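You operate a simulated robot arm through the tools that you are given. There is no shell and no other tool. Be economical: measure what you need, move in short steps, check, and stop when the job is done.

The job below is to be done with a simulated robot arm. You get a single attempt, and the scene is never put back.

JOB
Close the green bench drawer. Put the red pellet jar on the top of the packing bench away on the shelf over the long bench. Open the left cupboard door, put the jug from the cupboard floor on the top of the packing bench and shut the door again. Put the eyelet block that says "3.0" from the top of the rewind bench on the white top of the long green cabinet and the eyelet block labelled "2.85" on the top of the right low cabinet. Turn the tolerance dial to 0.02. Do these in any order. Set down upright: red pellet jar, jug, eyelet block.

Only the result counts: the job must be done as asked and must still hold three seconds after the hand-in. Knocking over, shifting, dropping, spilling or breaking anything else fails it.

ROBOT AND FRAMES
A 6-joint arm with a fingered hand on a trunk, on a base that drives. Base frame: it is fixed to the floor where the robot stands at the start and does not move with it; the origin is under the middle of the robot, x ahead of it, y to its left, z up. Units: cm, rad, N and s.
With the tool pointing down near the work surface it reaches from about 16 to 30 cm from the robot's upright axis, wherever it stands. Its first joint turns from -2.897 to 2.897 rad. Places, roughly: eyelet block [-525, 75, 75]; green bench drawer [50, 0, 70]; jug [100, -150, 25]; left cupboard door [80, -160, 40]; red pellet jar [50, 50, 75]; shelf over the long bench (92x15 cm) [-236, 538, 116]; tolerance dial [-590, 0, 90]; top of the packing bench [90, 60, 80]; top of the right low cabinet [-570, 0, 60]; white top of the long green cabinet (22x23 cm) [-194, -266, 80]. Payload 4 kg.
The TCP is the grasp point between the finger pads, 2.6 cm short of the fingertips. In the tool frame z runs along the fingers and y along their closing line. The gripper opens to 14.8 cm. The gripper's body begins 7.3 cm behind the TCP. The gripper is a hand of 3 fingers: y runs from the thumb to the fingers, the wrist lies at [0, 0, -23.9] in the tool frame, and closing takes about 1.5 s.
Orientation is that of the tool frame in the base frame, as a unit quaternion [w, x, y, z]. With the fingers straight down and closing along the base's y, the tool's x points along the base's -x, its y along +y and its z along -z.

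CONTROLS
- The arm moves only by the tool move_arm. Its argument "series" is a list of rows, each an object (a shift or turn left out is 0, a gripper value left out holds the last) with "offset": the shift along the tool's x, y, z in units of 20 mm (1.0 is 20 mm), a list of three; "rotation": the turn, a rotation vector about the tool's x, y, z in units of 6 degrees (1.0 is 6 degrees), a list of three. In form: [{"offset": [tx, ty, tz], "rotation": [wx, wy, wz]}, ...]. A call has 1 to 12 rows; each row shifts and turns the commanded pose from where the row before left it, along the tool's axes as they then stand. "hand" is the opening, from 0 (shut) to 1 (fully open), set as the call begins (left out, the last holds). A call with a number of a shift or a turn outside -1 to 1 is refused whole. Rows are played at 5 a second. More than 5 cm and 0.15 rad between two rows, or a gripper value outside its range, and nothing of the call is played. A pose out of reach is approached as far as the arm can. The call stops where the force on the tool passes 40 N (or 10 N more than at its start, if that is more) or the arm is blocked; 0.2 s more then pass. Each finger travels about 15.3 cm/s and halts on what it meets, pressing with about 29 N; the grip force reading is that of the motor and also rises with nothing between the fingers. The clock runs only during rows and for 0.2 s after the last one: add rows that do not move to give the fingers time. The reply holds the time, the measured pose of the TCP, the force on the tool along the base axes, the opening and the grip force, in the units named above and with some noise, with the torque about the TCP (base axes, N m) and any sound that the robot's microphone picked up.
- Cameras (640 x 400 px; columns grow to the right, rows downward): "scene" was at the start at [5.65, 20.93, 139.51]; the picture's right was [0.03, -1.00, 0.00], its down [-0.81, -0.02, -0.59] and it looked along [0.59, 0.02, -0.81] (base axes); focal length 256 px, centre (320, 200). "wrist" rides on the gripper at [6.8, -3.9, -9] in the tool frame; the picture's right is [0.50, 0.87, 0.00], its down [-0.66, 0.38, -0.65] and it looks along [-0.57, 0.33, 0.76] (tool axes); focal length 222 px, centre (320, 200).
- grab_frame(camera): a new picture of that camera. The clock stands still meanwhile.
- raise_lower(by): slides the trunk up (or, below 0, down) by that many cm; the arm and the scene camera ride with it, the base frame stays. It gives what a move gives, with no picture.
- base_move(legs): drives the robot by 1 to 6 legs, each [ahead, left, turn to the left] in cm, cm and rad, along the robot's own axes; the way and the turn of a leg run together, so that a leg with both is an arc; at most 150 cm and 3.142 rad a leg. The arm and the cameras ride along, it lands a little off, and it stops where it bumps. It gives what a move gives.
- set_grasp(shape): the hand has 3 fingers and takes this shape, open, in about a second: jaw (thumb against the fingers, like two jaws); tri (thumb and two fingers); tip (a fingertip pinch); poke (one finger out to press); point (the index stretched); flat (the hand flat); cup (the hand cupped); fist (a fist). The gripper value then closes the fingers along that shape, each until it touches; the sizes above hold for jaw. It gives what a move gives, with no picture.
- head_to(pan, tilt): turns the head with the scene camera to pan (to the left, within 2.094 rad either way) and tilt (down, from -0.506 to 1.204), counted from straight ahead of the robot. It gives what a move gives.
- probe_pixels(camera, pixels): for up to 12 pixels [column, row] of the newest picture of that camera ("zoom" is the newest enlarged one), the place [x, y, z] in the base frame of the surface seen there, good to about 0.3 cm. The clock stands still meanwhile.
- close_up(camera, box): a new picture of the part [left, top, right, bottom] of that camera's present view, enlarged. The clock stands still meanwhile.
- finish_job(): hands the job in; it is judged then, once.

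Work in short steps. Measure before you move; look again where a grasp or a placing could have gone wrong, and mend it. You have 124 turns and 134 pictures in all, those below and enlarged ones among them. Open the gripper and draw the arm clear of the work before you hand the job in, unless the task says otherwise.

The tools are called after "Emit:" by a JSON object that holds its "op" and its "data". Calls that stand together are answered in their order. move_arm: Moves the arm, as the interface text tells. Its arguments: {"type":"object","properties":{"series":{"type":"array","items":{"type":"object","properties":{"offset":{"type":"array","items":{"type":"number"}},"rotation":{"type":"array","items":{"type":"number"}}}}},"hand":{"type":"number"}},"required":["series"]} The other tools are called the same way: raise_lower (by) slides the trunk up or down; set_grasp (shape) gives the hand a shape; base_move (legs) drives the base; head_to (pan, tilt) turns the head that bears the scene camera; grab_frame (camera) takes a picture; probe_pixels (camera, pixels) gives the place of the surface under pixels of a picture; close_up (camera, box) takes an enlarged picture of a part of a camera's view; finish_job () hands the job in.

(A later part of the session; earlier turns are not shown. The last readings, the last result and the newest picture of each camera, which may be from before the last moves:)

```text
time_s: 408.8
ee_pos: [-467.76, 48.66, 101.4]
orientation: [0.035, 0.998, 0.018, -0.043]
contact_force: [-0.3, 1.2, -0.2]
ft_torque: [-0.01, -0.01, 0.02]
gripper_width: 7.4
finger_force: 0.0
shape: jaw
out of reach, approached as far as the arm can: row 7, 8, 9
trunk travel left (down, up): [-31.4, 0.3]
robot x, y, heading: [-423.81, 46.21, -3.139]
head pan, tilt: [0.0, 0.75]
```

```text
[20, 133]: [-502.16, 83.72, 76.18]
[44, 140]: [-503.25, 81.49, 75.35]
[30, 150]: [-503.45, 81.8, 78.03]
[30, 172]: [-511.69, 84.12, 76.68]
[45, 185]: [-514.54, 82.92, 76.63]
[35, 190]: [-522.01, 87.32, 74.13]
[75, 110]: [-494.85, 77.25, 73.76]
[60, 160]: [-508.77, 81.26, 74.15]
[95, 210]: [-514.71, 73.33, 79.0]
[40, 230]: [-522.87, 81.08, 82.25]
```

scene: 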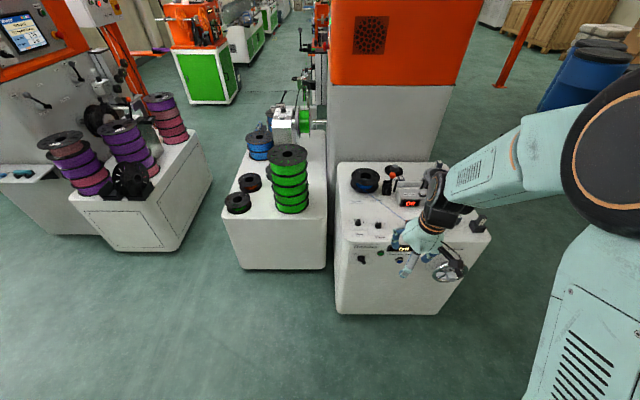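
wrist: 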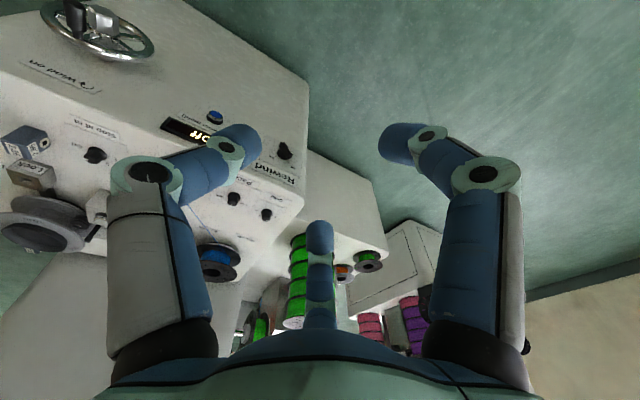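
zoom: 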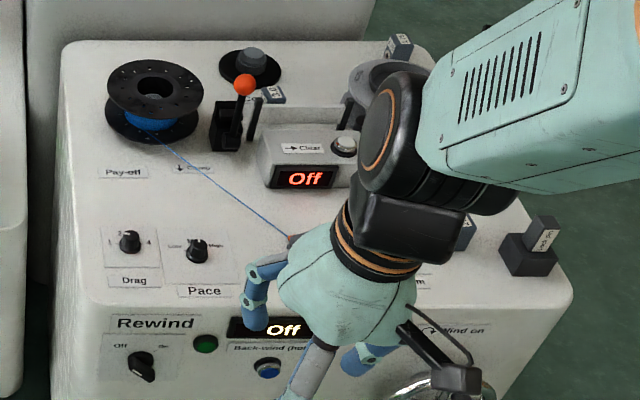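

The blue block is "2.85" at ≈(−502.5,82.5). I retract the hand toward me to clear the view and look for the "3.0" block.

Emit:
{"op": "move_arm", "data": {"series": [{"offset": [1, 0, -0.5]}, {"offset": [1, 0, -0.5]}, {"offset": [1, 0, 0]}, {"offset": [1, 0, 0]}, {"offset": [1, 0, 0]}, {"offset": [1, 0, 0]}, {"offset": [1, 0, 0]}]}}

Emit:
{"op": "close_up", "data": {"camera": "scene", "box": [330, 130, 530, 270]}}

Emit:
{"op": "grab_frame", "data": {"camera": "wrist"}}

```text
time_s: 410.4
ee_pos: [-453.62, 49.14, 102.04]
orientation: [0.035, 0.998, 0.019, -0.044]
contact_force: [-0.7, -0.6, 0.0]
ft_torque: [0.01, 0.06, 0.02]
gripper_width: 7.41
finger_force: 0.1
shape: jaw
trunk travel left (down, up): [-31.4, 0.3]
robot x, y, heading: [-423.74, 45.95, -3.138]
head pan, tilt: [0.0, 0.75]
```

```text
2.86 times, centred on (430, 200) of scene
```

zoom: 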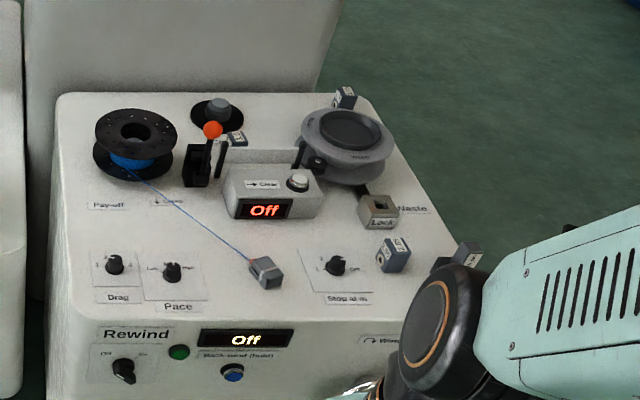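

```text
36 pictures are left
```

wrist: 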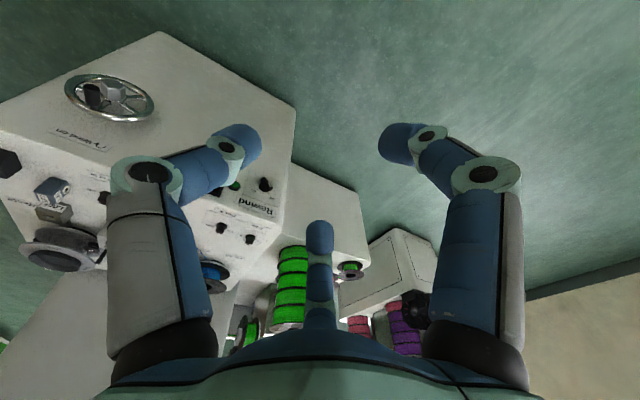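

Several blocks: zoom (345,97), (237,137), (467,255), (265,272). I enlarge further to read labels.

Emit:
{"op": "close_up", "data": {"camera": "scene", "box": [395, 155, 505, 230]}}

Emit:
{"op": "probe_pixels", "data": {"camera": "scene", "pixels": [[450, 163], [413, 179], [493, 218], [422, 225], [467, 217], [470, 222], [463, 224], [465, 213], [485, 221], [452, 165]]}}

```text
5.33 times, centred on (450, 192) of scene
```

zoom: 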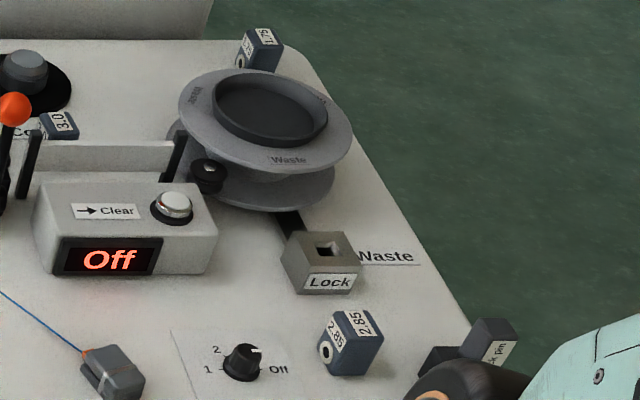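

```text
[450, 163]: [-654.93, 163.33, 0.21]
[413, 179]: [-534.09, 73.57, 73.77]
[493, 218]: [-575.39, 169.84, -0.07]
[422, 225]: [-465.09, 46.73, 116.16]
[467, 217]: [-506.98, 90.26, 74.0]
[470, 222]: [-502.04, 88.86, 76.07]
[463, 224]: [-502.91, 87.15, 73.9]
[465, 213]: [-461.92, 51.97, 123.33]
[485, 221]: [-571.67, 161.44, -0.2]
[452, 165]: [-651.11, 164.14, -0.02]
```

"3.0" is at zoom (60,125), behind the Clear box by the red lever; "2.85" at (350,340). I probe them in this zoom.

Emit:
{"op": "probe_pixels", "data": {"camera": "zoom", "pixels": [[62, 122], [48, 130], [75, 132], [55, 115], [30, 160], [100, 145], [14, 110], [345, 320], [380, 350], [335, 360], [365, 318], [170, 100]]}}

Emit:
{"op": "close_up", "data": {"camera": "scene", "box": [375, 155, 445, 203]}}

```text
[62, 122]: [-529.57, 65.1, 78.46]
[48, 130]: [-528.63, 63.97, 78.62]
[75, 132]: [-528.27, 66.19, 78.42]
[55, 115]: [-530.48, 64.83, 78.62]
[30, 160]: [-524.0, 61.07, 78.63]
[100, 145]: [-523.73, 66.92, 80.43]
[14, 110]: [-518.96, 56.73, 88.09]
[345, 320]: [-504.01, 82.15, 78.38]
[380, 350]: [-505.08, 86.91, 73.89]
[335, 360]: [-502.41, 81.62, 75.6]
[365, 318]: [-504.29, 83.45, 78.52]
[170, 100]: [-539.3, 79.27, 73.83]
```

```text
8.33 times, centred on (410, 179) of scene
```

zoom: 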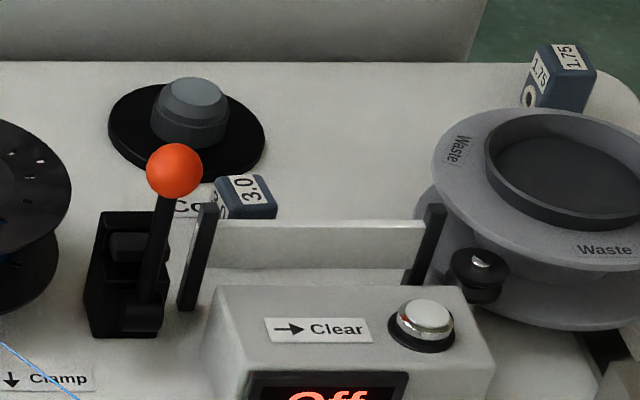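

Found both: "3.0" ≈(−529.5,65), "2.85" ≈(−504,83), both ~3 cm wide and 4.5 tall (top z 78.5, bench 74). I start with 2.85: level and tilt the hand 15° forward, yaw 30°, shift right and drive close.

Emit:
{"op": "move_arm", "data": {"hand": 0.5, "series": [{"rotation": [0.67, -0.8, 0.36]}, {"rotation": [0, -0.86, 0], "offset": [0, -1, 0]}, {"offset": [0, -1, 0]}, {"offset": [0, -1, 0]}, {"offset": [0, -1, 0]}, {"offset": [0, -1, 0]}, {"offset": [0, -1, 0]}, {"offset": [0, -1, 0]}, {"offset": [0, -1, 0]}, {"offset": [0, -1, 0]}, {"offset": [0, -1, 0]}]}}

Emit:
{"op": "move_arm", "data": {"series": [{"rotation": [0, 0, 1]}, {"rotation": [0, 0, 1]}, {"rotation": [0, 0, 1]}, {"rotation": [0, 0, 1]}, {"rotation": [0, 0, 1]}]}}

Emit:
{"op": "base_move", "data": {"legs": [[28, -9, 0]]}}

Emit:
{"op": "grab_frame", "data": {"camera": "wrist"}}

```text
time_s: 412.8
ee_pos: [-455.0, 69.62, 102.34]
orientation: [0.003, 0.991, -0.003, -0.131]
contact_force: [0.6, 0.1, 0.4]
ft_torque: [0.01, 0.0, 0.0]
gripper_width: 7.4
finger_force: 0.1
shape: jaw
out of reach, approached as far as the arm can: row 2
trunk travel left (down, up): [-31.4, 0.3]
robot x, y, heading: [-423.87, 46.02, -3.139]
head pan, tilt: [0.0, 0.75]
```

```text
time_s: 414.0
ee_pos: [-454.99, 69.51, 102.31]
orientation: [0.035, 0.956, -0.261, -0.126]
contact_force: [0.1, -0.2, -0.3]
ft_torque: [-0.01, 0.01, -0.02]
gripper_width: 7.42
finger_force: 0.0
shape: jaw
trunk travel left (down, up): [-31.4, 0.3]
robot x, y, heading: [-423.29, 45.76, -3.139]
head pan, tilt: [0.0, 0.75]
```

```text
time_s: 416.0
ee_pos: [-483.26, 78.27, 102.33]
orientation: [0.036, 0.957, -0.259, -0.125]
contact_force: [-0.3, 0.4, -0.1]
ft_torque: [0.05, -0.01, 0.0]
gripper_width: 7.39
finger_force: 0.0
shape: jaw
trunk travel left (down, up): [-31.4, 0.3]
robot x, y, heading: [-451.73, 54.84, -3.139]
head pan, tilt: [0.0, 0.75]
```

```text
33 pictures are left
```

wrist: 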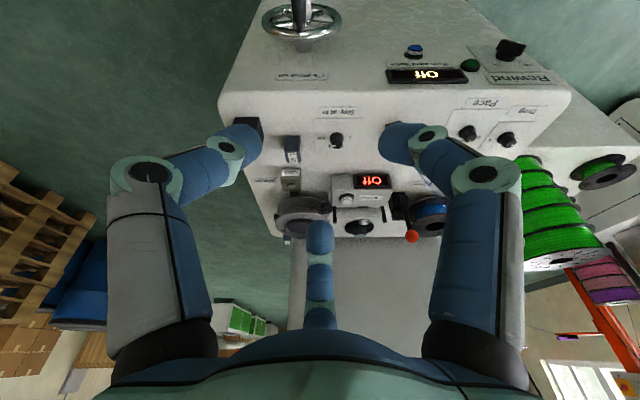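

The 2.85 block is at (292,150). I zoom and probe its faces.

Emit:
{"op": "close_up", "data": {"camera": "wrist", "box": [240, 100, 360, 240]}}

Emit:
{"op": "probe_pixels", "data": {"camera": "wrist", "pixels": [[286, 138], [299, 139], [286, 151], [299, 151], [292, 144], [292, 158], [292, 172], [335, 139], [250, 130], [310, 150]]}}

```text
2.86 times, centred on (300, 170) of wrist
```

zoom: 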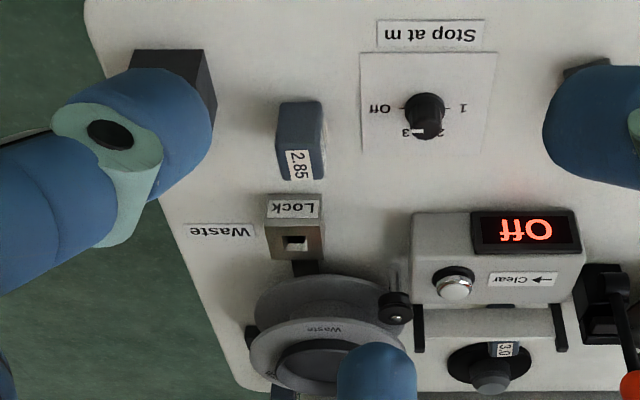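

```text
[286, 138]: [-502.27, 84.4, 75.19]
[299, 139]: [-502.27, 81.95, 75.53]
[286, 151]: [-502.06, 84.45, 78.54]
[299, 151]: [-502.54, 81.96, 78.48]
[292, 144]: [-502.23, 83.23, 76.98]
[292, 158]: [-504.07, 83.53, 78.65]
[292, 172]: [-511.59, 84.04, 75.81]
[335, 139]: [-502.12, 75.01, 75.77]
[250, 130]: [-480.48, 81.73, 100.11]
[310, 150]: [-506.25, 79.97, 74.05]
```

2.85 block centre ≈(−503.9,83.2). I bring the hand above it and partly down.

Emit:
{"op": "base_move", "data": {"legs": [[12, -4.8, 0]]}}

Emit:
{"op": "move_arm", "data": {"series": [{"offset": [-0.72, 0.415, 0.223]}, {"offset": [-0.72, 0.415, 0.223]}, {"offset": [-0.72, 0.415, 0.223]}, {"offset": [-0.72, 0.415, 0.223]}, {"offset": [-0.72, 0.415, 0.223]}]}}

Emit:
{"op": "raise_lower", "data": {"by": -16}}

Emit:
{"op": "grab_frame", "data": {"camera": "wrist"}}

```text
time_s: 417.3
ee_pos: [-495.01, 82.95, 102.34]
orientation: [0.036, 0.957, -0.26, -0.125]
contact_force: [0.2, 0.5, 0.1]
ft_torque: [0.0, 0.01, 0.01]
gripper_width: 7.39
finger_force: 0.1
shape: jaw
trunk travel left (down, up): [-31.4, 0.3]
robot x, y, heading: [-463.53, 59.73, -3.14]
head pan, tilt: [0.0, 0.75]
```

```text
time_s: 418.5
ee_pos: [-503.73, 83.08, 102.38]
orientation: [0.035, 0.957, -0.26, -0.126]
contact_force: [-0.7, 0.8, -0.3]
ft_torque: [0.02, 0.02, -0.02]
gripper_width: 7.39
finger_force: 0.0
shape: jaw
trunk travel left (down, up): [-31.4, 0.3]
robot x, y, heading: [-463.62, 59.52, -3.139]
head pan, tilt: [0.0, 0.75]
```

```text
time_s: 420.3
ee_pos: [-503.68, 82.99, 86.43]
orientation: [0.036, 0.957, -0.259, -0.126]
contact_force: [1.0, 0.5, -0.6]
ft_torque: [-0.01, -0.01, -0.01]
gripper_width: 7.39
finger_force: 0.0
shape: jaw
trunk travel left (down, up): [-15.4, 16.3]
robot x, y, heading: [-464.0, 59.24, -3.137]
head pan, tilt: [0.0, 0.75]
```

```text
31 pictures are left
```

wrist: 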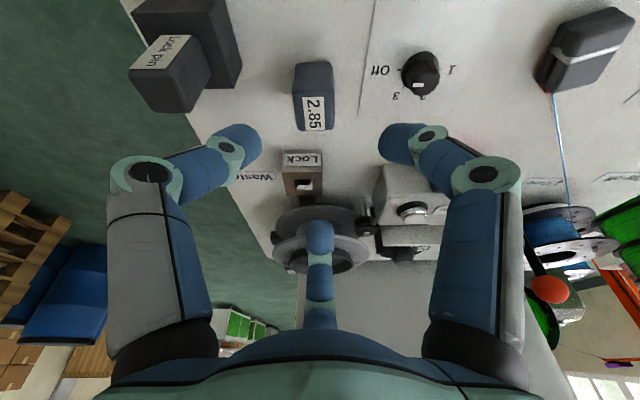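

Aligned. I lower 9 cm and close on the block.

Emit:
{"op": "raise_lower", "data": {"by": -9}}

Emit:
{"op": "move_arm", "data": {"hand": 0, "series": [{}, {}, {}, {}, {}, {}, {}]}}

Emit:
{"op": "raise_lower", "data": {"by": 25}}

Emit:
{"op": "grab_frame", "data": {"camera": "wrist"}}

```text
time_s: 421.6
ee_pos: [-503.69, 83.12, 77.26]
orientation: [0.036, 0.957, -0.26, -0.126]
contact_force: [0.4, -0.3, 0.1]
ft_torque: [0.01, -0.02, 0.03]
gripper_width: 7.42
finger_force: 0.1
shape: jaw
trunk travel left (down, up): [-6.4, 25.3]
robot x, y, heading: [-463.67, 59.66, -3.134]
head pan, tilt: [0.0, 0.75]
```

```text
time_s: 423.2
ee_pos: [-503.69, 82.96, 77.47]
orientation: [0.036, 0.957, -0.259, -0.126]
contact_force: [0.3, 0.8, 1.4]
ft_torque: [0.05, -0.01, 0.02]
gripper_width: 2.94
finger_force: 28.6
shape: jaw
trunk travel left (down, up): [-6.4, 25.3]
robot x, y, heading: [-463.7, 59.4, -3.136]
head pan, tilt: [0.0, 0.75]
```

```text
time_s: 425.8
ee_pos: [-503.62, 83.02, 102.45]
orientation: [0.036, 0.957, -0.259, -0.125]
contact_force: [0.5, 0.1, -0.7]
ft_torque: [0.01, -0.01, 0.03]
gripper_width: 2.93
finger_force: 29.1
shape: jaw
trunk travel left (down, up): [-31.4, 0.3]
robot x, y, heading: [-463.73, 59.75, -3.142]
head pan, tilt: [0.0, 0.75]
```

```text
30 pictures are left
```

wrist: 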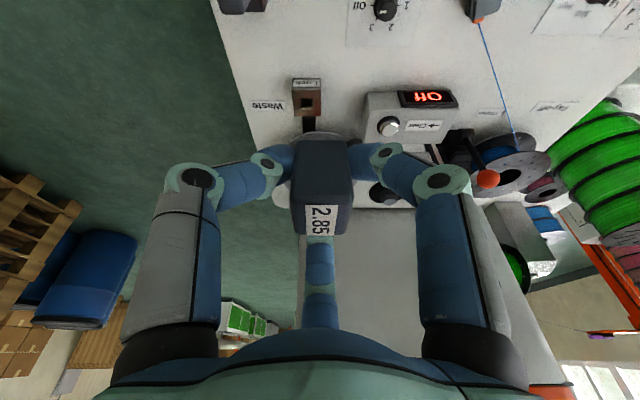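

The 2.85 block is held. I back off, recentre the arm and drive in front of the right low cabinet to find free space.

Emit:
{"op": "base_move", "data": {"legs": [[-28, 0, 0], [0, 60, 0]]}}

Emit:
{"op": "move_arm", "data": {"series": [{"offset": [0.5, 0.866, 0]}, {"offset": [0.5, 0.866, 0]}, {"offset": [0.5, 0.866, 0]}, {"offset": [0.5, 0.866, 0]}, {"offset": [0.5, 0.866, 0]}, {"offset": [0.5, 0.866, 0]}, {"offset": [0.5, 0.866, 0]}, {"offset": [0.5, 0.866, 0]}, {"offset": [0.5, 0.866, 0]}]}}

Emit:
{"op": "head_to", "data": {"pan": -0.15, "tilt": 0.7}}

Emit:
{"op": "grab_frame", "data": {"camera": "scene"}}

```text
time_s: 433.0
ee_pos: [-475.05, 23.55, 102.43]
orientation: [0.036, 0.957, -0.258, -0.126]
contact_force: [0.0, 0.0, -0.6]
ft_torque: [0.06, 0.02, 0.0]
gripper_width: 2.95
finger_force: 28.4
shape: jaw
trunk travel left (down, up): [-31.4, 0.3]
robot x, y, heading: [-435.13, 0.56, -3.136]
head pan, tilt: [0.0, 0.75]
```

```text
time_s: 435.0
ee_pos: [-475.16, 5.54, 102.52]
orientation: [0.036, 0.957, -0.258, -0.126]
contact_force: [-0.4, 0.3, 0.6]
ft_torque: [0.02, -0.03, -0.03]
gripper_width: 2.91
finger_force: 28.9
shape: jaw
trunk travel left (down, up): [-31.4, 0.3]
robot x, y, heading: [-434.7, 0.55, -3.136]
head pan, tilt: [0.0, 0.75]
```

```text
time_s: 435.7
ee_pos: [-475.07, 5.67, 102.6]
orientation: [0.036, 0.957, -0.257, -0.126]
contact_force: [0.5, 0.4, -1.3]
ft_torque: [0.0, -0.02, 0.02]
gripper_width: 2.94
finger_force: 29.5
shape: jaw
trunk travel left (down, up): [-31.4, 0.3]
robot x, y, heading: [-435.23, 0.5, -3.13]
head pan, tilt: [-0.15, 0.7]
```

```text
29 pictures are left
```

scene: 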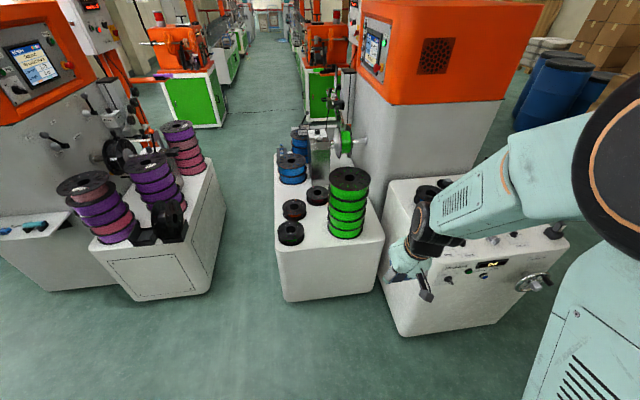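

Free spots look possible between the small spools and the green stack around (315,228). I zoom and probe.

Emit:
{"op": "close_up", "data": {"camera": "scene", "box": [260, 110, 400, 270]}}

Emit:
{"op": "probe_pixels", "data": {"camera": "scene", "pixels": [[303, 232], [330, 235], [315, 228], [315, 243], [365, 232], [378, 235], [285, 262], [330, 262], [290, 225], [347, 175], [330, 165], [344, 152]]}}

```text
2.50 times, centred on (330, 190) of scene
```

zoom: 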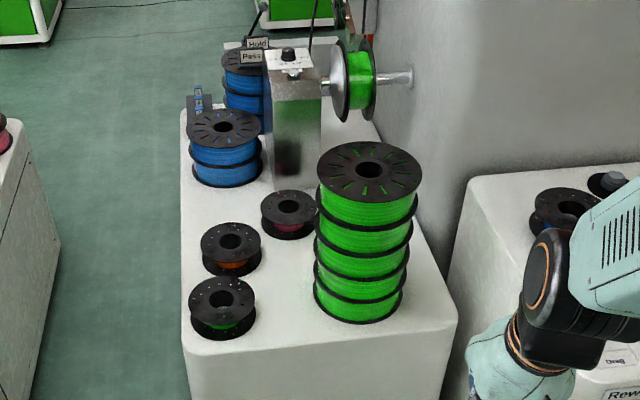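

```text
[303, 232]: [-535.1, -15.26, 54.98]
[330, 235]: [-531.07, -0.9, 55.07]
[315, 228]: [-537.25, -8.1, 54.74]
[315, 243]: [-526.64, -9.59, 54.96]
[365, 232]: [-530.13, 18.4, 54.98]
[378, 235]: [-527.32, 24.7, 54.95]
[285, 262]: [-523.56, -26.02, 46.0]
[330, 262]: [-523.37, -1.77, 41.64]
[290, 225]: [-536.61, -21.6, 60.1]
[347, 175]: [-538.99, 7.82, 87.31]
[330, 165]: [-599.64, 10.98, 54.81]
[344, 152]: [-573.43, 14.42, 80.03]
```

Cabinet top is z=55; a free spot is at (−530,−9). I drive up, lower the trunk and reach forward/down toward it.

Emit:
{"op": "base_move", "data": {"legs": [[35, 14.5, 0]]}}

Emit:
{"op": "raise_lower", "data": {"by": -31}}

Emit:
{"op": "move_arm", "data": {"series": [{"offset": [-0.737, 0.425, 0.694]}, {"offset": [-0.737, 0.425, 0.694]}, {"offset": [-0.737, 0.425, 0.694]}, {"offset": [-0.737, 0.425, 0.694]}, {"offset": [-0.737, 0.425, 0.694]}, {"offset": [-0.737, 0.425, 0.694]}, {"offset": [-0.737, 0.425, 0.694]}, {"offset": [-0.737, 0.425, 0.694]}, {"offset": [-0.737, 0.425, 0.694]}, {"offset": [-0.737, 0.425, 0.694]}]}}

Emit:
{"op": "grab_frame", "data": {"camera": "wrist"}}

```text
time_s: 438.1
ee_pos: [-510.18, -9.14, 102.44]
orientation: [0.037, 0.958, -0.257, -0.125]
contact_force: [0.1, -0.8, -0.7]
ft_torque: [0.01, 0.01, 0.02]
gripper_width: 2.97
finger_force: 28.8
shape: jaw
trunk travel left (down, up): [-31.4, 0.3]
robot x, y, heading: [-470.0, -14.51, -3.129]
head pan, tilt: [-0.15, 0.7]
```

```text
time_s: 441.2
ee_pos: [-510.0, -9.19, 71.48]
orientation: [0.036, 0.957, -0.257, -0.127]
contact_force: [0.3, -0.8, -1.0]
ft_torque: [-0.01, -0.01, 0.0]
gripper_width: 2.91
finger_force: 28.8
shape: jaw
trunk travel left (down, up): [-0.4, 31.3]
robot x, y, heading: [-470.11, -14.64, -3.128]
head pan, tilt: [-0.15, 0.7]
```

```text
time_s: 443.4
ee_pos: [-530.2, -9.25, 62.45]
orientation: [0.036, 0.957, -0.257, -0.127]
contact_force: [0.1, -0.1, 0.1]
ft_torque: [0.03, -0.02, -0.05]
gripper_width: 2.9
finger_force: 28.8
shape: jaw
trunk travel left (down, up): [-0.4, 31.3]
robot x, y, heading: [-470.33, -14.17, -3.136]
head pan, tilt: [-0.15, 0.7]
```

```text
27 pictures are left
```

wrist: 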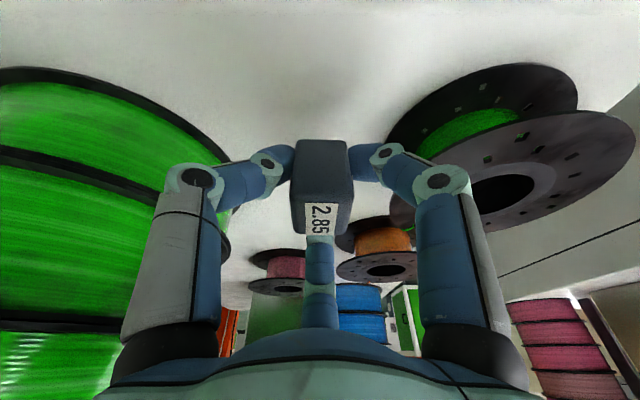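

The right finger is close to the small spool, so I shift 1.2 cm right and 1 cm back, then lower gently.

Emit:
{"op": "move_arm", "data": {"series": [{"offset": [-0.3, -0.52, 0]}, {"offset": [0.42, -0.24, -0.13]}, {"offset": [0.067, -0.039, 0.29]}, {"offset": [0.067, -0.039, 0.29]}, {"offset": [0.067, -0.039, 0.29]}, {"offset": [0.067, -0.039, 0.29]}, {"offset": [0.067, -0.039, 0.29]}, {"offset": [0.067, -0.039, 0.29]}, {}]}}

Emit:
{"op": "move_arm", "data": {"series": [{"offset": [0.022, -0.013, 0.1]}, {}]}}

Emit:
{"op": "move_arm", "data": {"series": [{"offset": [0.022, -0.013, 0.1]}, {}]}}

```text
time_s: 445.4
ee_pos: [-528.97, -8.08, 58.9]
orientation: [0.036, 0.957, -0.257, -0.126]
contact_force: [0.9, 0.7, -0.3]
ft_torque: [-0.01, 0.0, -0.01]
gripper_width: 2.92
finger_force: 29.2
shape: jaw
trunk travel left (down, up): [-0.4, 31.3]
robot x, y, heading: [-470.26, -14.01, -3.133]
head pan, tilt: [-0.15, 0.7]
```

```text
time_s: 446.0
ee_pos: [-529.05, -8.01, 58.62]
orientation: [0.036, 0.957, -0.258, -0.126]
contact_force: [-0.4, -0.9, 0.0]
ft_torque: [-0.01, 0.0, -0.01]
gripper_width: 2.93
finger_force: 28.7
shape: jaw
trunk travel left (down, up): [-0.4, 31.3]
robot x, y, heading: [-470.34, -14.6, -3.136]
head pan, tilt: [-0.15, 0.7]
```

```text
time_s: 446.6
ee_pos: [-529.08, -8.04, 58.52]
orientation: [0.035, 0.957, -0.258, -0.126]
contact_force: [-0.4, -0.3, -0.7]
ft_torque: [-0.01, 0.0, -0.02]
gripper_width: 2.9
finger_force: 28.2
shape: jaw
trunk travel left (down, up): [-0.4, 31.3]
robot x, y, heading: [-469.94, -14.29, -3.133]
head pan, tilt: [-0.15, 0.7]
```

Not touching yet; I lower a little more in 1.5 mm steps.

Emit:
{"op": "move_arm", "data": {"series": [{"offset": [0.018, -0.01, 0.075]}, {}]}}

Emit:
{"op": "move_arm", "data": {"series": [{"offset": [0.018, -0.01, 0.075]}, {}]}}

Emit:
{"op": "move_arm", "data": {"series": [{"offset": [0.018, -0.01, 0.075]}, {}]}}

Emit:
{"op": "move_arm", "data": {"series": [{"offset": [0.018, -0.01, 0.075]}, {}]}}

```text
time_s: 447.2
ee_pos: [-529.2, -7.93, 58.33]
orientation: [0.037, 0.957, -0.257, -0.127]
contact_force: [-0.5, 0.3, 3.7]
ft_torque: [0.08, -0.05, 0.01]
gripper_width: 2.92
finger_force: 28.6
shape: jaw
trunk travel left (down, up): [-0.4, 31.3]
robot x, y, heading: [-470.14, -14.58, -3.132]
head pan, tilt: [-0.15, 0.7]
```

```text
time_s: 447.8
ee_pos: [-529.13, -7.95, 58.23]
orientation: [0.037, 0.957, -0.257, -0.128]
contact_force: [-1.4, 0.6, 11.2]
ft_torque: [0.01, -0.17, 0.0]
gripper_width: 2.99
finger_force: 29.0
shape: jaw
trunk travel left (down, up): [-0.4, 31.3]
robot x, y, heading: [-470.09, -14.4, -3.134]
head pan, tilt: [-0.15, 0.7]
```

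```text
time_s: 448.4
ee_pos: [-529.2, -8.04, 58.14]
orientation: [0.037, 0.957, -0.257, -0.128]
contact_force: [-4.4, 2.6, 17.9]
ft_torque: [0.06, -0.14, 0.12]
gripper_width: 3.04
finger_force: 29.1
shape: jaw
trunk travel left (down, up): [-0.4, 31.3]
robot x, y, heading: [-470.1, -14.46, -3.133]
head pan, tilt: [-0.15, 0.7]
```

```text
time_s: 449.0
ee_pos: [-529.1, -7.98, 58.06]
orientation: [0.037, 0.957, -0.257, -0.128]
contact_force: [-5.1, 5.4, 26.8]
ft_torque: [0.16, -0.06, 0.17]
gripper_width: 3.05
finger_force: 28.9
shape: jaw
trunk travel left (down, up): [-0.4, 31.3]
robot x, y, heading: [-470.09, -14.24, -3.135]
head pan, tilt: [-0.15, 0.7]
```

In contact. I open a little, lift straight up with the trunk and check.

Emit:
{"op": "move_arm", "data": {"hand": 0.36, "series": [{}, {}, {}, {}]}}

Emit:
{"op": "raise_lower", "data": {"by": 31}}

Emit:
{"op": "base_move", "data": {"legs": [[-20, 0, 0]]}}

Emit:
{"op": "grab_frame", "data": {"camera": "scene"}}

```text
time_s: 450.0
ee_pos: [-528.92, -7.95, 57.91]
orientation: [0.036, 0.957, -0.257, -0.125]
contact_force: [-0.4, -2.9, 10.4]
ft_torque: [0.02, -0.08, -0.06]
gripper_width: 5.03
finger_force: 0.0
shape: jaw
trunk travel left (down, up): [-0.4, 31.3]
robot x, y, heading: [-469.99, -14.49, -3.132]
head pan, tilt: [-0.15, 0.7]
```

```text
time_s: 453.1
ee_pos: [-528.99, -8.19, 88.79]
orientation: [0.036, 0.957, -0.257, -0.126]
contact_force: [0.3, 0.6, -1.3]
ft_torque: [-0.02, 0.0, 0.01]
gripper_width: 5.29
finger_force: 0.1
shape: jaw
trunk travel left (down, up): [-31.4, 0.3]
robot x, y, heading: [-470.22, -14.41, -3.13]
head pan, tilt: [-0.15, 0.7]
```

```text
time_s: 454.7
ee_pos: [-509.32, -7.74, 88.84]
orientation: [0.037, 0.958, -0.256, -0.126]
contact_force: [0.6, -0.8, -0.9]
ft_torque: [0.03, 0.02, -0.03]
gripper_width: 5.33
finger_force: 0.1
shape: jaw
trunk travel left (down, up): [-31.4, 0.3]
robot x, y, heading: [-450.31, -14.42, -3.13]
head pan, tilt: [-0.15, 0.7]
```

```text
26 pictures are left
```

scene: 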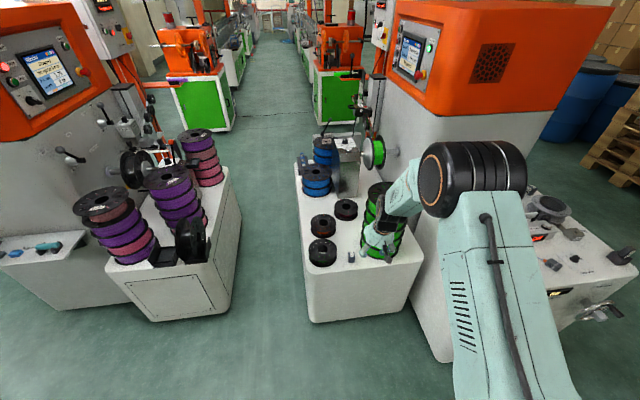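

The block stands at (352,257). Next the tolerance dial: I zoom on the caliper post behind the spools and probe the aisle.

Emit:
{"op": "close_up", "data": {"camera": "scene", "box": [290, 110, 410, 275]}}

Emit:
{"op": "close_up", "data": {"camera": "scene", "box": [310, 120, 390, 180]}}

Emit:
{"op": "probe_pixels", "data": {"camera": "zoom", "pixels": [[300, 135], [300, 170], [240, 120], [200, 120], [290, 260], [420, 230], [350, 170], [400, 120]]}}

Emit:
{"op": "probe_pixels", "data": {"camera": "scene", "pixels": [[222, 300], [237, 230], [310, 300], [298, 180], [352, 254], [230, 140], [345, 145]]}}

```text
2.42 times, centred on (350, 192) of scene
```

zoom: 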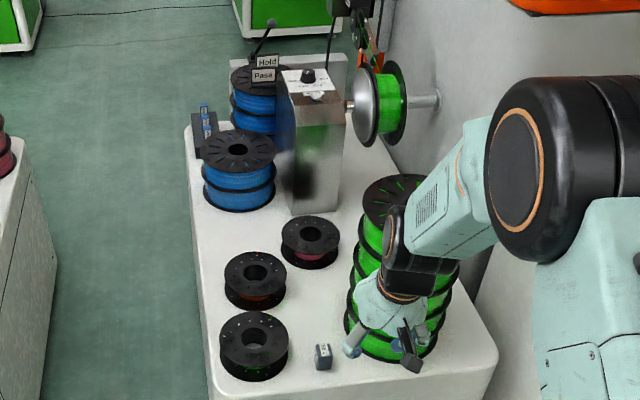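

```text
6.67 times, centred on (350, 150) of scene
```

zoom: 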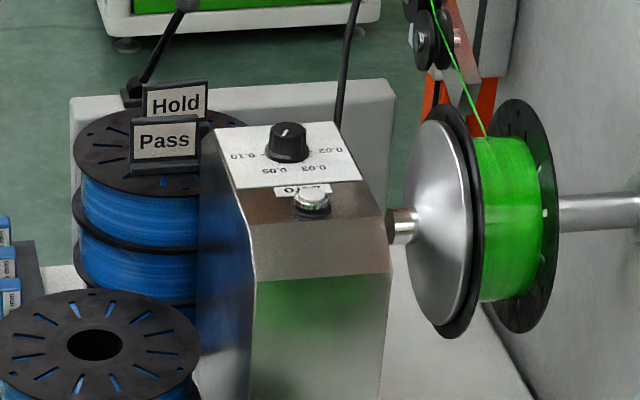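

```text
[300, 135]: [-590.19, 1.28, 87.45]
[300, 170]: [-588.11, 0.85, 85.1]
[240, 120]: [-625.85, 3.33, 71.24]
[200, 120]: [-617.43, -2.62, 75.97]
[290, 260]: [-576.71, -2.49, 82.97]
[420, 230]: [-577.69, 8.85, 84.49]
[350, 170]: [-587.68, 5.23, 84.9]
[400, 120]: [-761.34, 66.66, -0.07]
```

```text
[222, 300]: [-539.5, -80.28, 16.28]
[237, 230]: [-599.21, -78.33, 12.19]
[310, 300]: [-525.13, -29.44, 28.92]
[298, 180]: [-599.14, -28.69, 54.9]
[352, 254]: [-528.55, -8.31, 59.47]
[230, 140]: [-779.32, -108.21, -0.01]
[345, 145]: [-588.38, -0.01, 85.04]
```

The dial knob is at (−590,1.3,88) on the post. The only sensible approach is the ~50 cm aisle (y −79…−28.7). I raise the hand, line up on its centre y=−54 and enter carefully.

Emit:
{"op": "move_arm", "data": {"series": [{"offset": [0.3, -0.18, -0.98]}, {"offset": [0.3, -0.18, -0.98]}, {"offset": [0.3, -0.18, -0.98]}, {"offset": [0.3, -0.18, -0.98]}, {"offset": [0.3, -0.18, -0.98]}, {"offset": [0.3, -0.18, -0.98]}, {"offset": [0.3, -0.18, -0.98]}, {"offset": [0.3, -0.18, -0.98]}]}}

Emit:
{"op": "base_move", "data": {"legs": [[0, 39.5, -0.0116], [45, 0, 0], [50, 0, 0]]}}

```text
time_s: 456.5
ee_pos: [-499.76, -7.76, 102.6]
orientation: [0.036, 0.958, -0.256, -0.125]
contact_force: [0.7, 0.0, 0.6]
ft_torque: [0.0, 0.04, 0.0]
gripper_width: 5.31
finger_force: 0.0
shape: jaw
trunk travel left (down, up): [-31.4, 0.3]
robot x, y, heading: [-450.5, -14.07, -3.14]
head pan, tilt: [-0.15, 0.7]
```

```text
time_s: 464.3
ee_pos: [-566.98, -46.95, 102.52]
orientation: [0.034, 0.955, -0.267, -0.127]
contact_force: [0.1, -0.2, 0.2]
ft_torque: [0.04, 0.01, 0.01]
gripper_width: 5.29
finger_force: 0.1
shape: jaw
trunk travel left (down, up): [-31.4, 0.3]
robot x, y, heading: [-517.85, -54.35, 3.129]
head pan, tilt: [-0.15, 0.7]
stopped in leg 3: the robot was blocked; the commanded pose is now the measured one
```

The aisle is too narrow (the base is ~27 cm in radius). I back out a little and look over the area behind the cabinet to plan another way.

Emit:
{"op": "base_move", "data": {"legs": [[-12, 0, 0.012]]}}

Emit:
{"op": "raise_lower", "data": {"by": -12}}

Emit:
{"op": "head_to", "data": {"pan": -0.3, "tilt": 0.35}}

Emit:
{"op": "grab_frame", "data": {"camera": "scene"}}

```text
time_s: 465.5
ee_pos: [-555.19, -47.55, 102.68]
orientation: [0.037, 0.957, -0.26, -0.126]
contact_force: [-0.6, -0.3, -0.6]
ft_torque: [-0.01, 0.02, 0.0]
gripper_width: 5.32
finger_force: 0.1
shape: jaw
trunk travel left (down, up): [-31.4, 0.3]
robot x, y, heading: [-505.85, -54.53, -3.143]
head pan, tilt: [-0.15, 0.7]
```

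```text
time_s: 467.0
ee_pos: [-555.23, -47.6, 90.49]
orientation: [0.035, 0.957, -0.26, -0.127]
contact_force: [0.3, -0.1, -0.1]
ft_torque: [0.0, 0.0, -0.02]
gripper_width: 5.29
finger_force: 0.1
shape: jaw
trunk travel left (down, up): [-19.4, 12.3]
robot x, y, heading: [-505.62, -54.37, -3.143]
head pan, tilt: [-0.15, 0.7]
```

```text
time_s: 467.9
ee_pos: [-555.14, -47.57, 90.54]
orientation: [0.036, 0.957, -0.26, -0.126]
contact_force: [-0.4, -0.8, 0.0]
ft_torque: [0.02, 0.0, -0.01]
gripper_width: 5.27
finger_force: 0.1
shape: jaw
trunk travel left (down, up): [-19.4, 12.3]
robot x, y, heading: [-505.74, -54.61, -3.141]
head pan, tilt: [-0.3, 0.351]
```

```text
23 pictures are left
```

scene: 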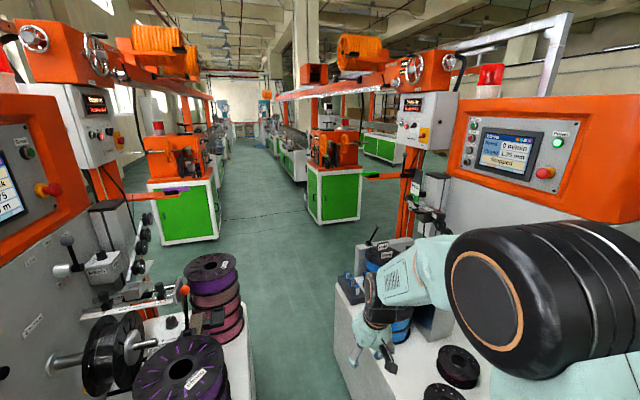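

Behind the cabinet there is open floor in the centre aisle. I probe the surroundings there and the left route's bounds.

Emit:
{"op": "probe_pixels", "data": {"camera": "scene", "pixels": [[420, 140], [405, 200], [318, 222], [355, 225], [372, 240], [335, 300], [85, 130], [160, 240], [215, 235], [455, 75], [345, 65], [432, 215]]}}

Emit:
{"op": "close_up", "data": {"camera": "scene", "box": [300, 120, 460, 290]}}

```text
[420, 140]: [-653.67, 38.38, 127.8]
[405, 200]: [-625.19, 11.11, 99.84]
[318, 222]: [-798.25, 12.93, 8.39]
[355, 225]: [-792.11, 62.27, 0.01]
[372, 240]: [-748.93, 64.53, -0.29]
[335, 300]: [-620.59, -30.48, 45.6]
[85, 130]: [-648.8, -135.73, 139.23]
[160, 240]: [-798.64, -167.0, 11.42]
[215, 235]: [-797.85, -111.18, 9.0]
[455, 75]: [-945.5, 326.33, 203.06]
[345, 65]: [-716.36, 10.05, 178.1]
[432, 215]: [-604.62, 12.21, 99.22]
```

```text
2.35 times, centred on (380, 205) of scene
```

zoom: 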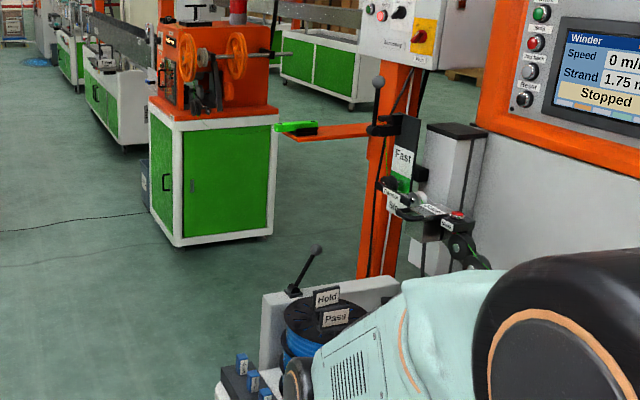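

Crossing the other line looks risky, so I consider reaching the dial from the front over the left of the green stack. I move in front of the cabinet at y≈−15 and look closely at the dial.

Emit:
{"op": "raise_lower", "data": {"by": 12}}

Emit:
{"op": "base_move", "data": {"legs": [[-9, 0, 0], [0, -39, 0]]}}

Emit:
{"op": "head_to", "data": {"pan": -0.35, "tilt": 0.6}}

Emit:
{"op": "grab_frame", "data": {"camera": "scene"}}

```text
time_s: 469.4
ee_pos: [-555.14, -47.55, 102.59]
orientation: [0.036, 0.957, -0.26, -0.126]
contact_force: [0.1, -0.2, -0.4]
ft_torque: [-0.01, 0.03, -0.02]
gripper_width: 5.29
finger_force: 0.0
shape: jaw
trunk travel left (down, up): [-31.4, 0.3]
robot x, y, heading: [-506.22, -54.74, -3.136]
head pan, tilt: [-0.3, 0.351]
```

```text
time_s: 474.0
ee_pos: [-546.17, -8.57, 102.53]
orientation: [0.036, 0.957, -0.26, -0.127]
contact_force: [0.3, -0.5, -0.1]
ft_torque: [-0.03, 0.01, 0.01]
gripper_width: 5.27
finger_force: 0.1
shape: jaw
trunk travel left (down, up): [-31.4, 0.3]
robot x, y, heading: [-496.92, -15.38, -3.14]
head pan, tilt: [-0.3, 0.351]
```

```text
time_s: 474.8
ee_pos: [-546.33, -8.61, 102.55]
orientation: [0.036, 0.957, -0.26, -0.126]
contact_force: [0.7, -0.6, 0.1]
ft_torque: [0.03, 0.0, 0.02]
gripper_width: 5.29
finger_force: 0.1
shape: jaw
trunk travel left (down, up): [-31.4, 0.3]
robot x, y, heading: [-496.85, -15.59, -3.138]
head pan, tilt: [-0.351, 0.6]
```

```text
21 pictures are left
```

scene: 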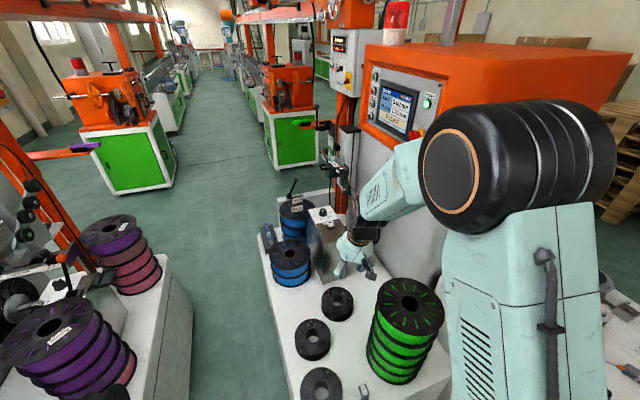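

The dial plate is at about (323,212). I enlarge it.

Emit:
{"op": "close_up", "data": {"camera": "scene", "box": [300, 195, 348, 225]}}

Emit:
{"op": "probe_pixels", "data": {"camera": "zoom", "pixels": [[310, 180], [310, 150], [310, 215], [250, 200], [400, 200], [320, 260], [230, 250], [430, 180]]}}

```text
13.33 times, centred on (324, 210) of scene
```

zoom: 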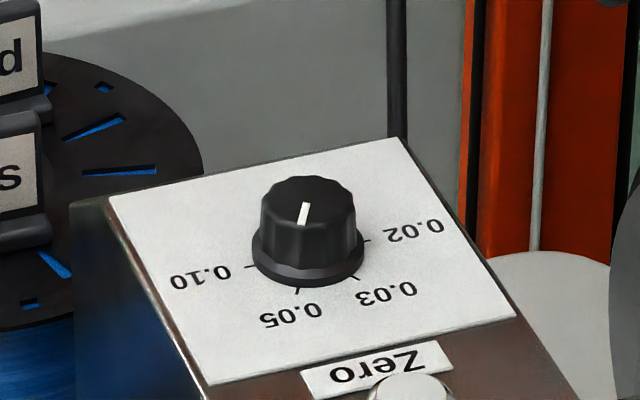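

```text
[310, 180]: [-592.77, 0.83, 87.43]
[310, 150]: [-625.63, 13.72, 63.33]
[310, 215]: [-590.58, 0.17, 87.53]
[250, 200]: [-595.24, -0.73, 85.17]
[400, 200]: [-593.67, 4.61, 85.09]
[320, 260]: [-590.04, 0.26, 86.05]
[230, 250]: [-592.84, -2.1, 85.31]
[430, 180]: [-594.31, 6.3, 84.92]
```

The pointer is at 0.05 (toward me-left); 0.02 lies ~130° counter-clockwise (seen from above). I'll roll the knob with one outstretched finger along its left side. I set the poke shape and point the hand forward, 25° down.

Emit:
{"op": "set_grasp", "data": {"shape": "poke"}}

Emit:
{"op": "move_arm", "data": {"series": [{"rotation": [0, 0, -1]}, {"rotation": [0, 0, -1]}, {"rotation": [0, 0, -1]}, {"rotation": [0, 0, -1]}, {"rotation": [0, 0, -1]}, {"rotation": [0, -1, 0]}, {"rotation": [0, -1, 0]}, {"rotation": [0, -1, 0]}, {"rotation": [0, -1, 0]}, {"rotation": [0, -1, 0]}, {"rotation": [0, -1, 0]}, {"rotation": [0, -1, 0]}]}}

Emit:
{"op": "move_arm", "data": {"series": [{"rotation": [0, -1, 0]}, {"rotation": [0, -0.3, 0]}]}}

Emit:
{"op": "grab_frame", "data": {"camera": "wrist"}}

```text
time_s: 475.7
ee_pos: [-546.24, -8.61, 102.5]
orientation: [0.036, 0.957, -0.26, -0.126]
contact_force: [-0.2, -0.5, -0.1]
ft_torque: [0.0, 0.02, -0.02]
gripper_width: 0.02
finger_force: 0.1
shape: poke
trunk travel left (down, up): [-31.4, 0.3]
robot x, y, heading: [-496.9, -15.65, -3.138]
head pan, tilt: [-0.351, 0.6]
```

```text
time_s: 478.3
ee_pos: [-546.7, -4.84, 103.51]
orientation: [-0.083, 0.904, -0.018, -0.419]
contact_force: [-0.1, -0.4, -1.0]
ft_torque: [0.01, -0.03, 0.01]
gripper_width: 0.02
finger_force: 0.1
shape: poke
out of reach, approached as far as the arm can: row 8, 9, 10, 11
trunk travel left (down, up): [-31.4, 0.3]
robot x, y, heading: [-496.95, -15.56, -3.138]
head pan, tilt: [-0.351, 0.6]
```

```text
time_s: 478.9
ee_pos: [-546.59, -4.98, 103.54]
orientation: [-0.084, 0.873, -0.012, -0.481]
contact_force: [0.2, 0.0, -0.6]
ft_torque: [0.0, -0.03, 0.01]
gripper_width: 0.0
finger_force: 0.1
shape: poke
trunk travel left (down, up): [-31.4, 0.3]
robot x, y, heading: [-496.66, -15.31, -3.136]
head pan, tilt: [-0.351, 0.6]
```

```text
19 pictures are left
```

wrist: 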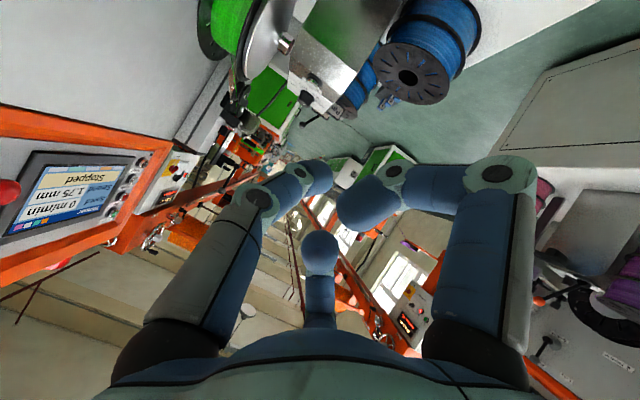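

The stretched finger lies on the tool axis, so I can walk its tip around the knob's near side (less reach needed). I shift right, lower partly and extend toward the dial above the spools.

Emit:
{"op": "base_move", "data": {"legs": [[0.8, -7.3, 0]]}}

Emit:
{"op": "raise_lower", "data": {"by": -8}}

Emit:
{"op": "move_arm", "data": {"series": [{"offset": [-0.548, 0.224, 0.825]}, {"offset": [-0.548, 0.224, 0.825]}, {"offset": [-0.548, 0.224, 0.825]}, {"offset": [-0.548, 0.224, 0.825]}, {"offset": [-0.548, 0.224, 0.825]}, {"offset": [-0.548, 0.224, 0.825]}, {"offset": [-0.548, 0.224, 0.825]}, {"offset": [-0.548, 0.224, 0.825]}, {"offset": [-0.548, 0.224, 0.825]}, {"offset": [-0.548, 0.224, 0.825]}]}}

Emit:
{"op": "move_arm", "data": {"series": [{"offset": [-0.548, 0.224, 0.825]}, {"offset": [-0.548, 0.224, 0.825]}, {"offset": [-0.548, 0.224, 0.825]}, {"offset": [-0.548, 0.224, 0.825]}, {"offset": [-0.548, 0.224, 0.825]}, {"offset": [-0.548, 0.224, 0.825]}, {"offset": [-0.548, 0.224, 0.825]}, {"offset": [-0.548, 0.224, 0.825]}, {"offset": [-0.548, 0.224, 0.825]}]}}

Emit:
{"op": "grab_frame", "data": {"camera": "wrist"}}

```text
time_s: 480.2
ee_pos: [-547.34, 2.43, 103.45]
orientation: [-0.083, 0.873, -0.011, -0.48]
contact_force: [0.2, -0.4, -0.6]
ft_torque: [0.01, 0.0, -0.01]
gripper_width: 0.0
finger_force: 0.1
shape: poke
trunk travel left (down, up): [-31.4, 0.3]
robot x, y, heading: [-497.45, -8.34, -3.141]
head pan, tilt: [-0.351, 0.6]
```

```text
time_s: 481.4
ee_pos: [-547.53, 2.46, 95.57]
orientation: [-0.084, 0.874, -0.012, -0.479]
contact_force: [-0.6, 0.1, 1.8]
ft_torque: [0.01, 0.0, -0.01]
gripper_width: 0.0
finger_force: 0.0
shape: poke
trunk travel left (down, up): [-23.4, 8.3]
robot x, y, heading: [-497.7, -8.03, -3.14]
head pan, tilt: [-0.351, 0.6]
```

```text
time_s: 483.6
ee_pos: [-567.77, -0.18, 95.51]
orientation: [-0.083, 0.874, -0.011, -0.479]
contact_force: [0.2, -1.2, 0.2]
ft_torque: [0.0, -0.02, 0.01]
gripper_width: 0.0
finger_force: 0.2
shape: poke
trunk travel left (down, up): [-23.4, 8.3]
robot x, y, heading: [-497.69, -8.21, -3.139]
head pan, tilt: [-0.351, 0.6]
```

```text
time_s: 485.6
ee_pos: [-580.56, -2.19, 93.44]
orientation: [-0.083, 0.872, -0.012, -0.482]
contact_force: [0.9, 0.3, 0.7]
ft_torque: [-0.01, 0.03, 0.05]
gripper_width: 0.0
finger_force: 0.0
shape: poke
out of reach, approached as far as the arm can: row 7, 8, 9
trunk travel left (down, up): [-23.4, 8.3]
robot x, y, heading: [-497.79, -8.51, -3.135]
head pan, tilt: [-0.351, 0.6]
```

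```text
18 pictures are left
```

wrist: 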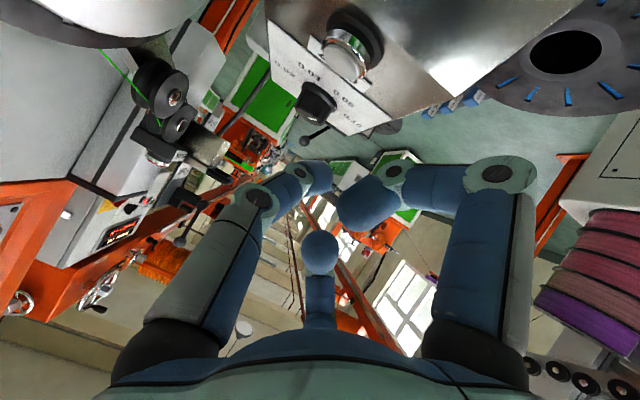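

The arm fell ~7 cm short at this height and tilt. I retract, flatten the tilt to ~12°, trade trunk height for arm height, and extend again.

Emit:
{"op": "move_arm", "data": {"series": [{"offset": [0.537, -0.102, -0.838]}, {"offset": [0.537, -0.102, -0.838]}, {"offset": [0.537, -0.102, -0.838]}, {"offset": [0.537, -0.102, -0.838]}, {"offset": [0.537, -0.102, -0.838]}, {"rotation": [0, -0.825, 0]}, {"rotation": [0, -0.825, 0]}, {"rotation": [0, -0.825, 0]}, {"rotation": [0, -0.825, 0]}]}}

Emit:
{"op": "move_arm", "data": {"series": [{"offset": [-0.92, -0.128, -0.2]}, {"offset": [-0.92, -0.128, -0.2]}, {"offset": [-0.92, -0.128, -0.2]}, {"offset": [-0.92, -0.128, -0.2]}, {"offset": [-0.92, -0.128, -0.2]}, {"offset": [-0.92, -0.128, -0.2]}, {"offset": [-0.92, -0.128, -0.2]}, {"offset": [-0.92, -0.128, -0.2]}]}}

Emit:
{"op": "raise_lower", "data": {"by": -15.2}}

Emit:
{"op": "move_arm", "data": {"series": [{"offset": [-0.225, 0.102, 0.969]}, {"offset": [-0.225, 0.102, 0.969]}, {"offset": [-0.225, 0.102, 0.969]}, {"offset": [-0.225, 0.102, 0.969]}, {"offset": [-0.225, 0.102, 0.969]}, {"offset": [-0.225, 0.102, 0.969]}, {"offset": [-0.225, 0.102, 0.969]}, {"offset": [-0.225, 0.102, 0.969]}, {"offset": [-0.225, 0.102, 0.969]}]}}

```text
time_s: 487.6
ee_pos: [-570.56, -2.26, 93.4]
orientation: [-0.083, 0.777, 0.003, -0.624]
contact_force: [-0.4, 0.2, 0.1]
ft_torque: [-0.01, -0.02, -0.01]
gripper_width: 0.02
finger_force: 0.0
shape: poke
trunk travel left (down, up): [-23.4, 8.3]
robot x, y, heading: [-497.64, -8.68, -3.14]
head pan, tilt: [-0.351, 0.6]
```

```text
time_s: 489.4
ee_pos: [-570.51, -2.27, 108.54]
orientation: [-0.083, 0.778, 0.004, -0.623]
contact_force: [-0.4, -0.4, 0.4]
ft_torque: [0.0, 0.0, 0.02]
gripper_width: 0.0
finger_force: 0.1
shape: poke
trunk travel left (down, up): [-23.4, 8.3]
robot x, y, heading: [-497.46, -8.24, -3.136]
head pan, tilt: [-0.351, 0.6]
```

```text
time_s: 491.1
ee_pos: [-570.43, -2.24, 93.58]
orientation: [-0.084, 0.778, 0.003, -0.623]
contact_force: [-0.3, 0.6, -0.5]
ft_torque: [0.04, 0.04, -0.05]
gripper_width: 0.02
finger_force: 0.1
shape: poke
trunk travel left (down, up): [-8.2, 23.5]
robot x, y, heading: [-497.46, -8.58, -3.137]
head pan, tilt: [-0.351, 0.6]
```

```text
time_s: 493.1
ee_pos: [-588.01, -2.11, 93.28]
orientation: [-0.086, 0.779, 0.003, -0.621]
contact_force: [0.2, -0.2, -0.4]
ft_torque: [0.01, 0.01, 0.01]
gripper_width: 0.0
finger_force: 0.0
shape: poke
out of reach, approached as far as the arm can: row 9
trunk travel left (down, up): [-8.2, 23.5]
robot x, y, heading: [-497.45, -8.31, -3.139]
head pan, tilt: [-0.351, 0.6]
```

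Now it reaches x=−588, enough for the near side. I take a wrist view to check the finger against knob and Zero button before lowering.

Emit:
{"op": "grab_frame", "data": {"camera": "wrist"}}

Emit:
{"op": "probe_pixels", "data": {"camera": "wrist", "pixels": [[310, 165], [320, 180], [360, 205], [345, 215], [300, 90], [320, 120], [345, 50], [330, 30], [385, 175], [270, 90], [340, 100], [290, 120]]}}

```text
17 pictures are left
```

wrist: 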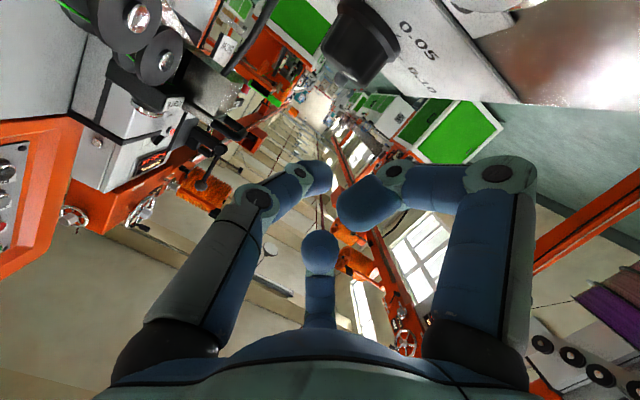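

```text
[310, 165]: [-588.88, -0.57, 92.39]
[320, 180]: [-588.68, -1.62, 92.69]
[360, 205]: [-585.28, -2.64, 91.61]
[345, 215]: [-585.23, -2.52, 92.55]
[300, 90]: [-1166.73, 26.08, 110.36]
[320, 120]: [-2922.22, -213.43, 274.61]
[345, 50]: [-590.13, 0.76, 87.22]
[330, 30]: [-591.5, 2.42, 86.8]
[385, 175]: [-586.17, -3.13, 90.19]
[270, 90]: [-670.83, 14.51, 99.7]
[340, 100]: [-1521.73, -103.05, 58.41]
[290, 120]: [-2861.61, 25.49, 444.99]
```

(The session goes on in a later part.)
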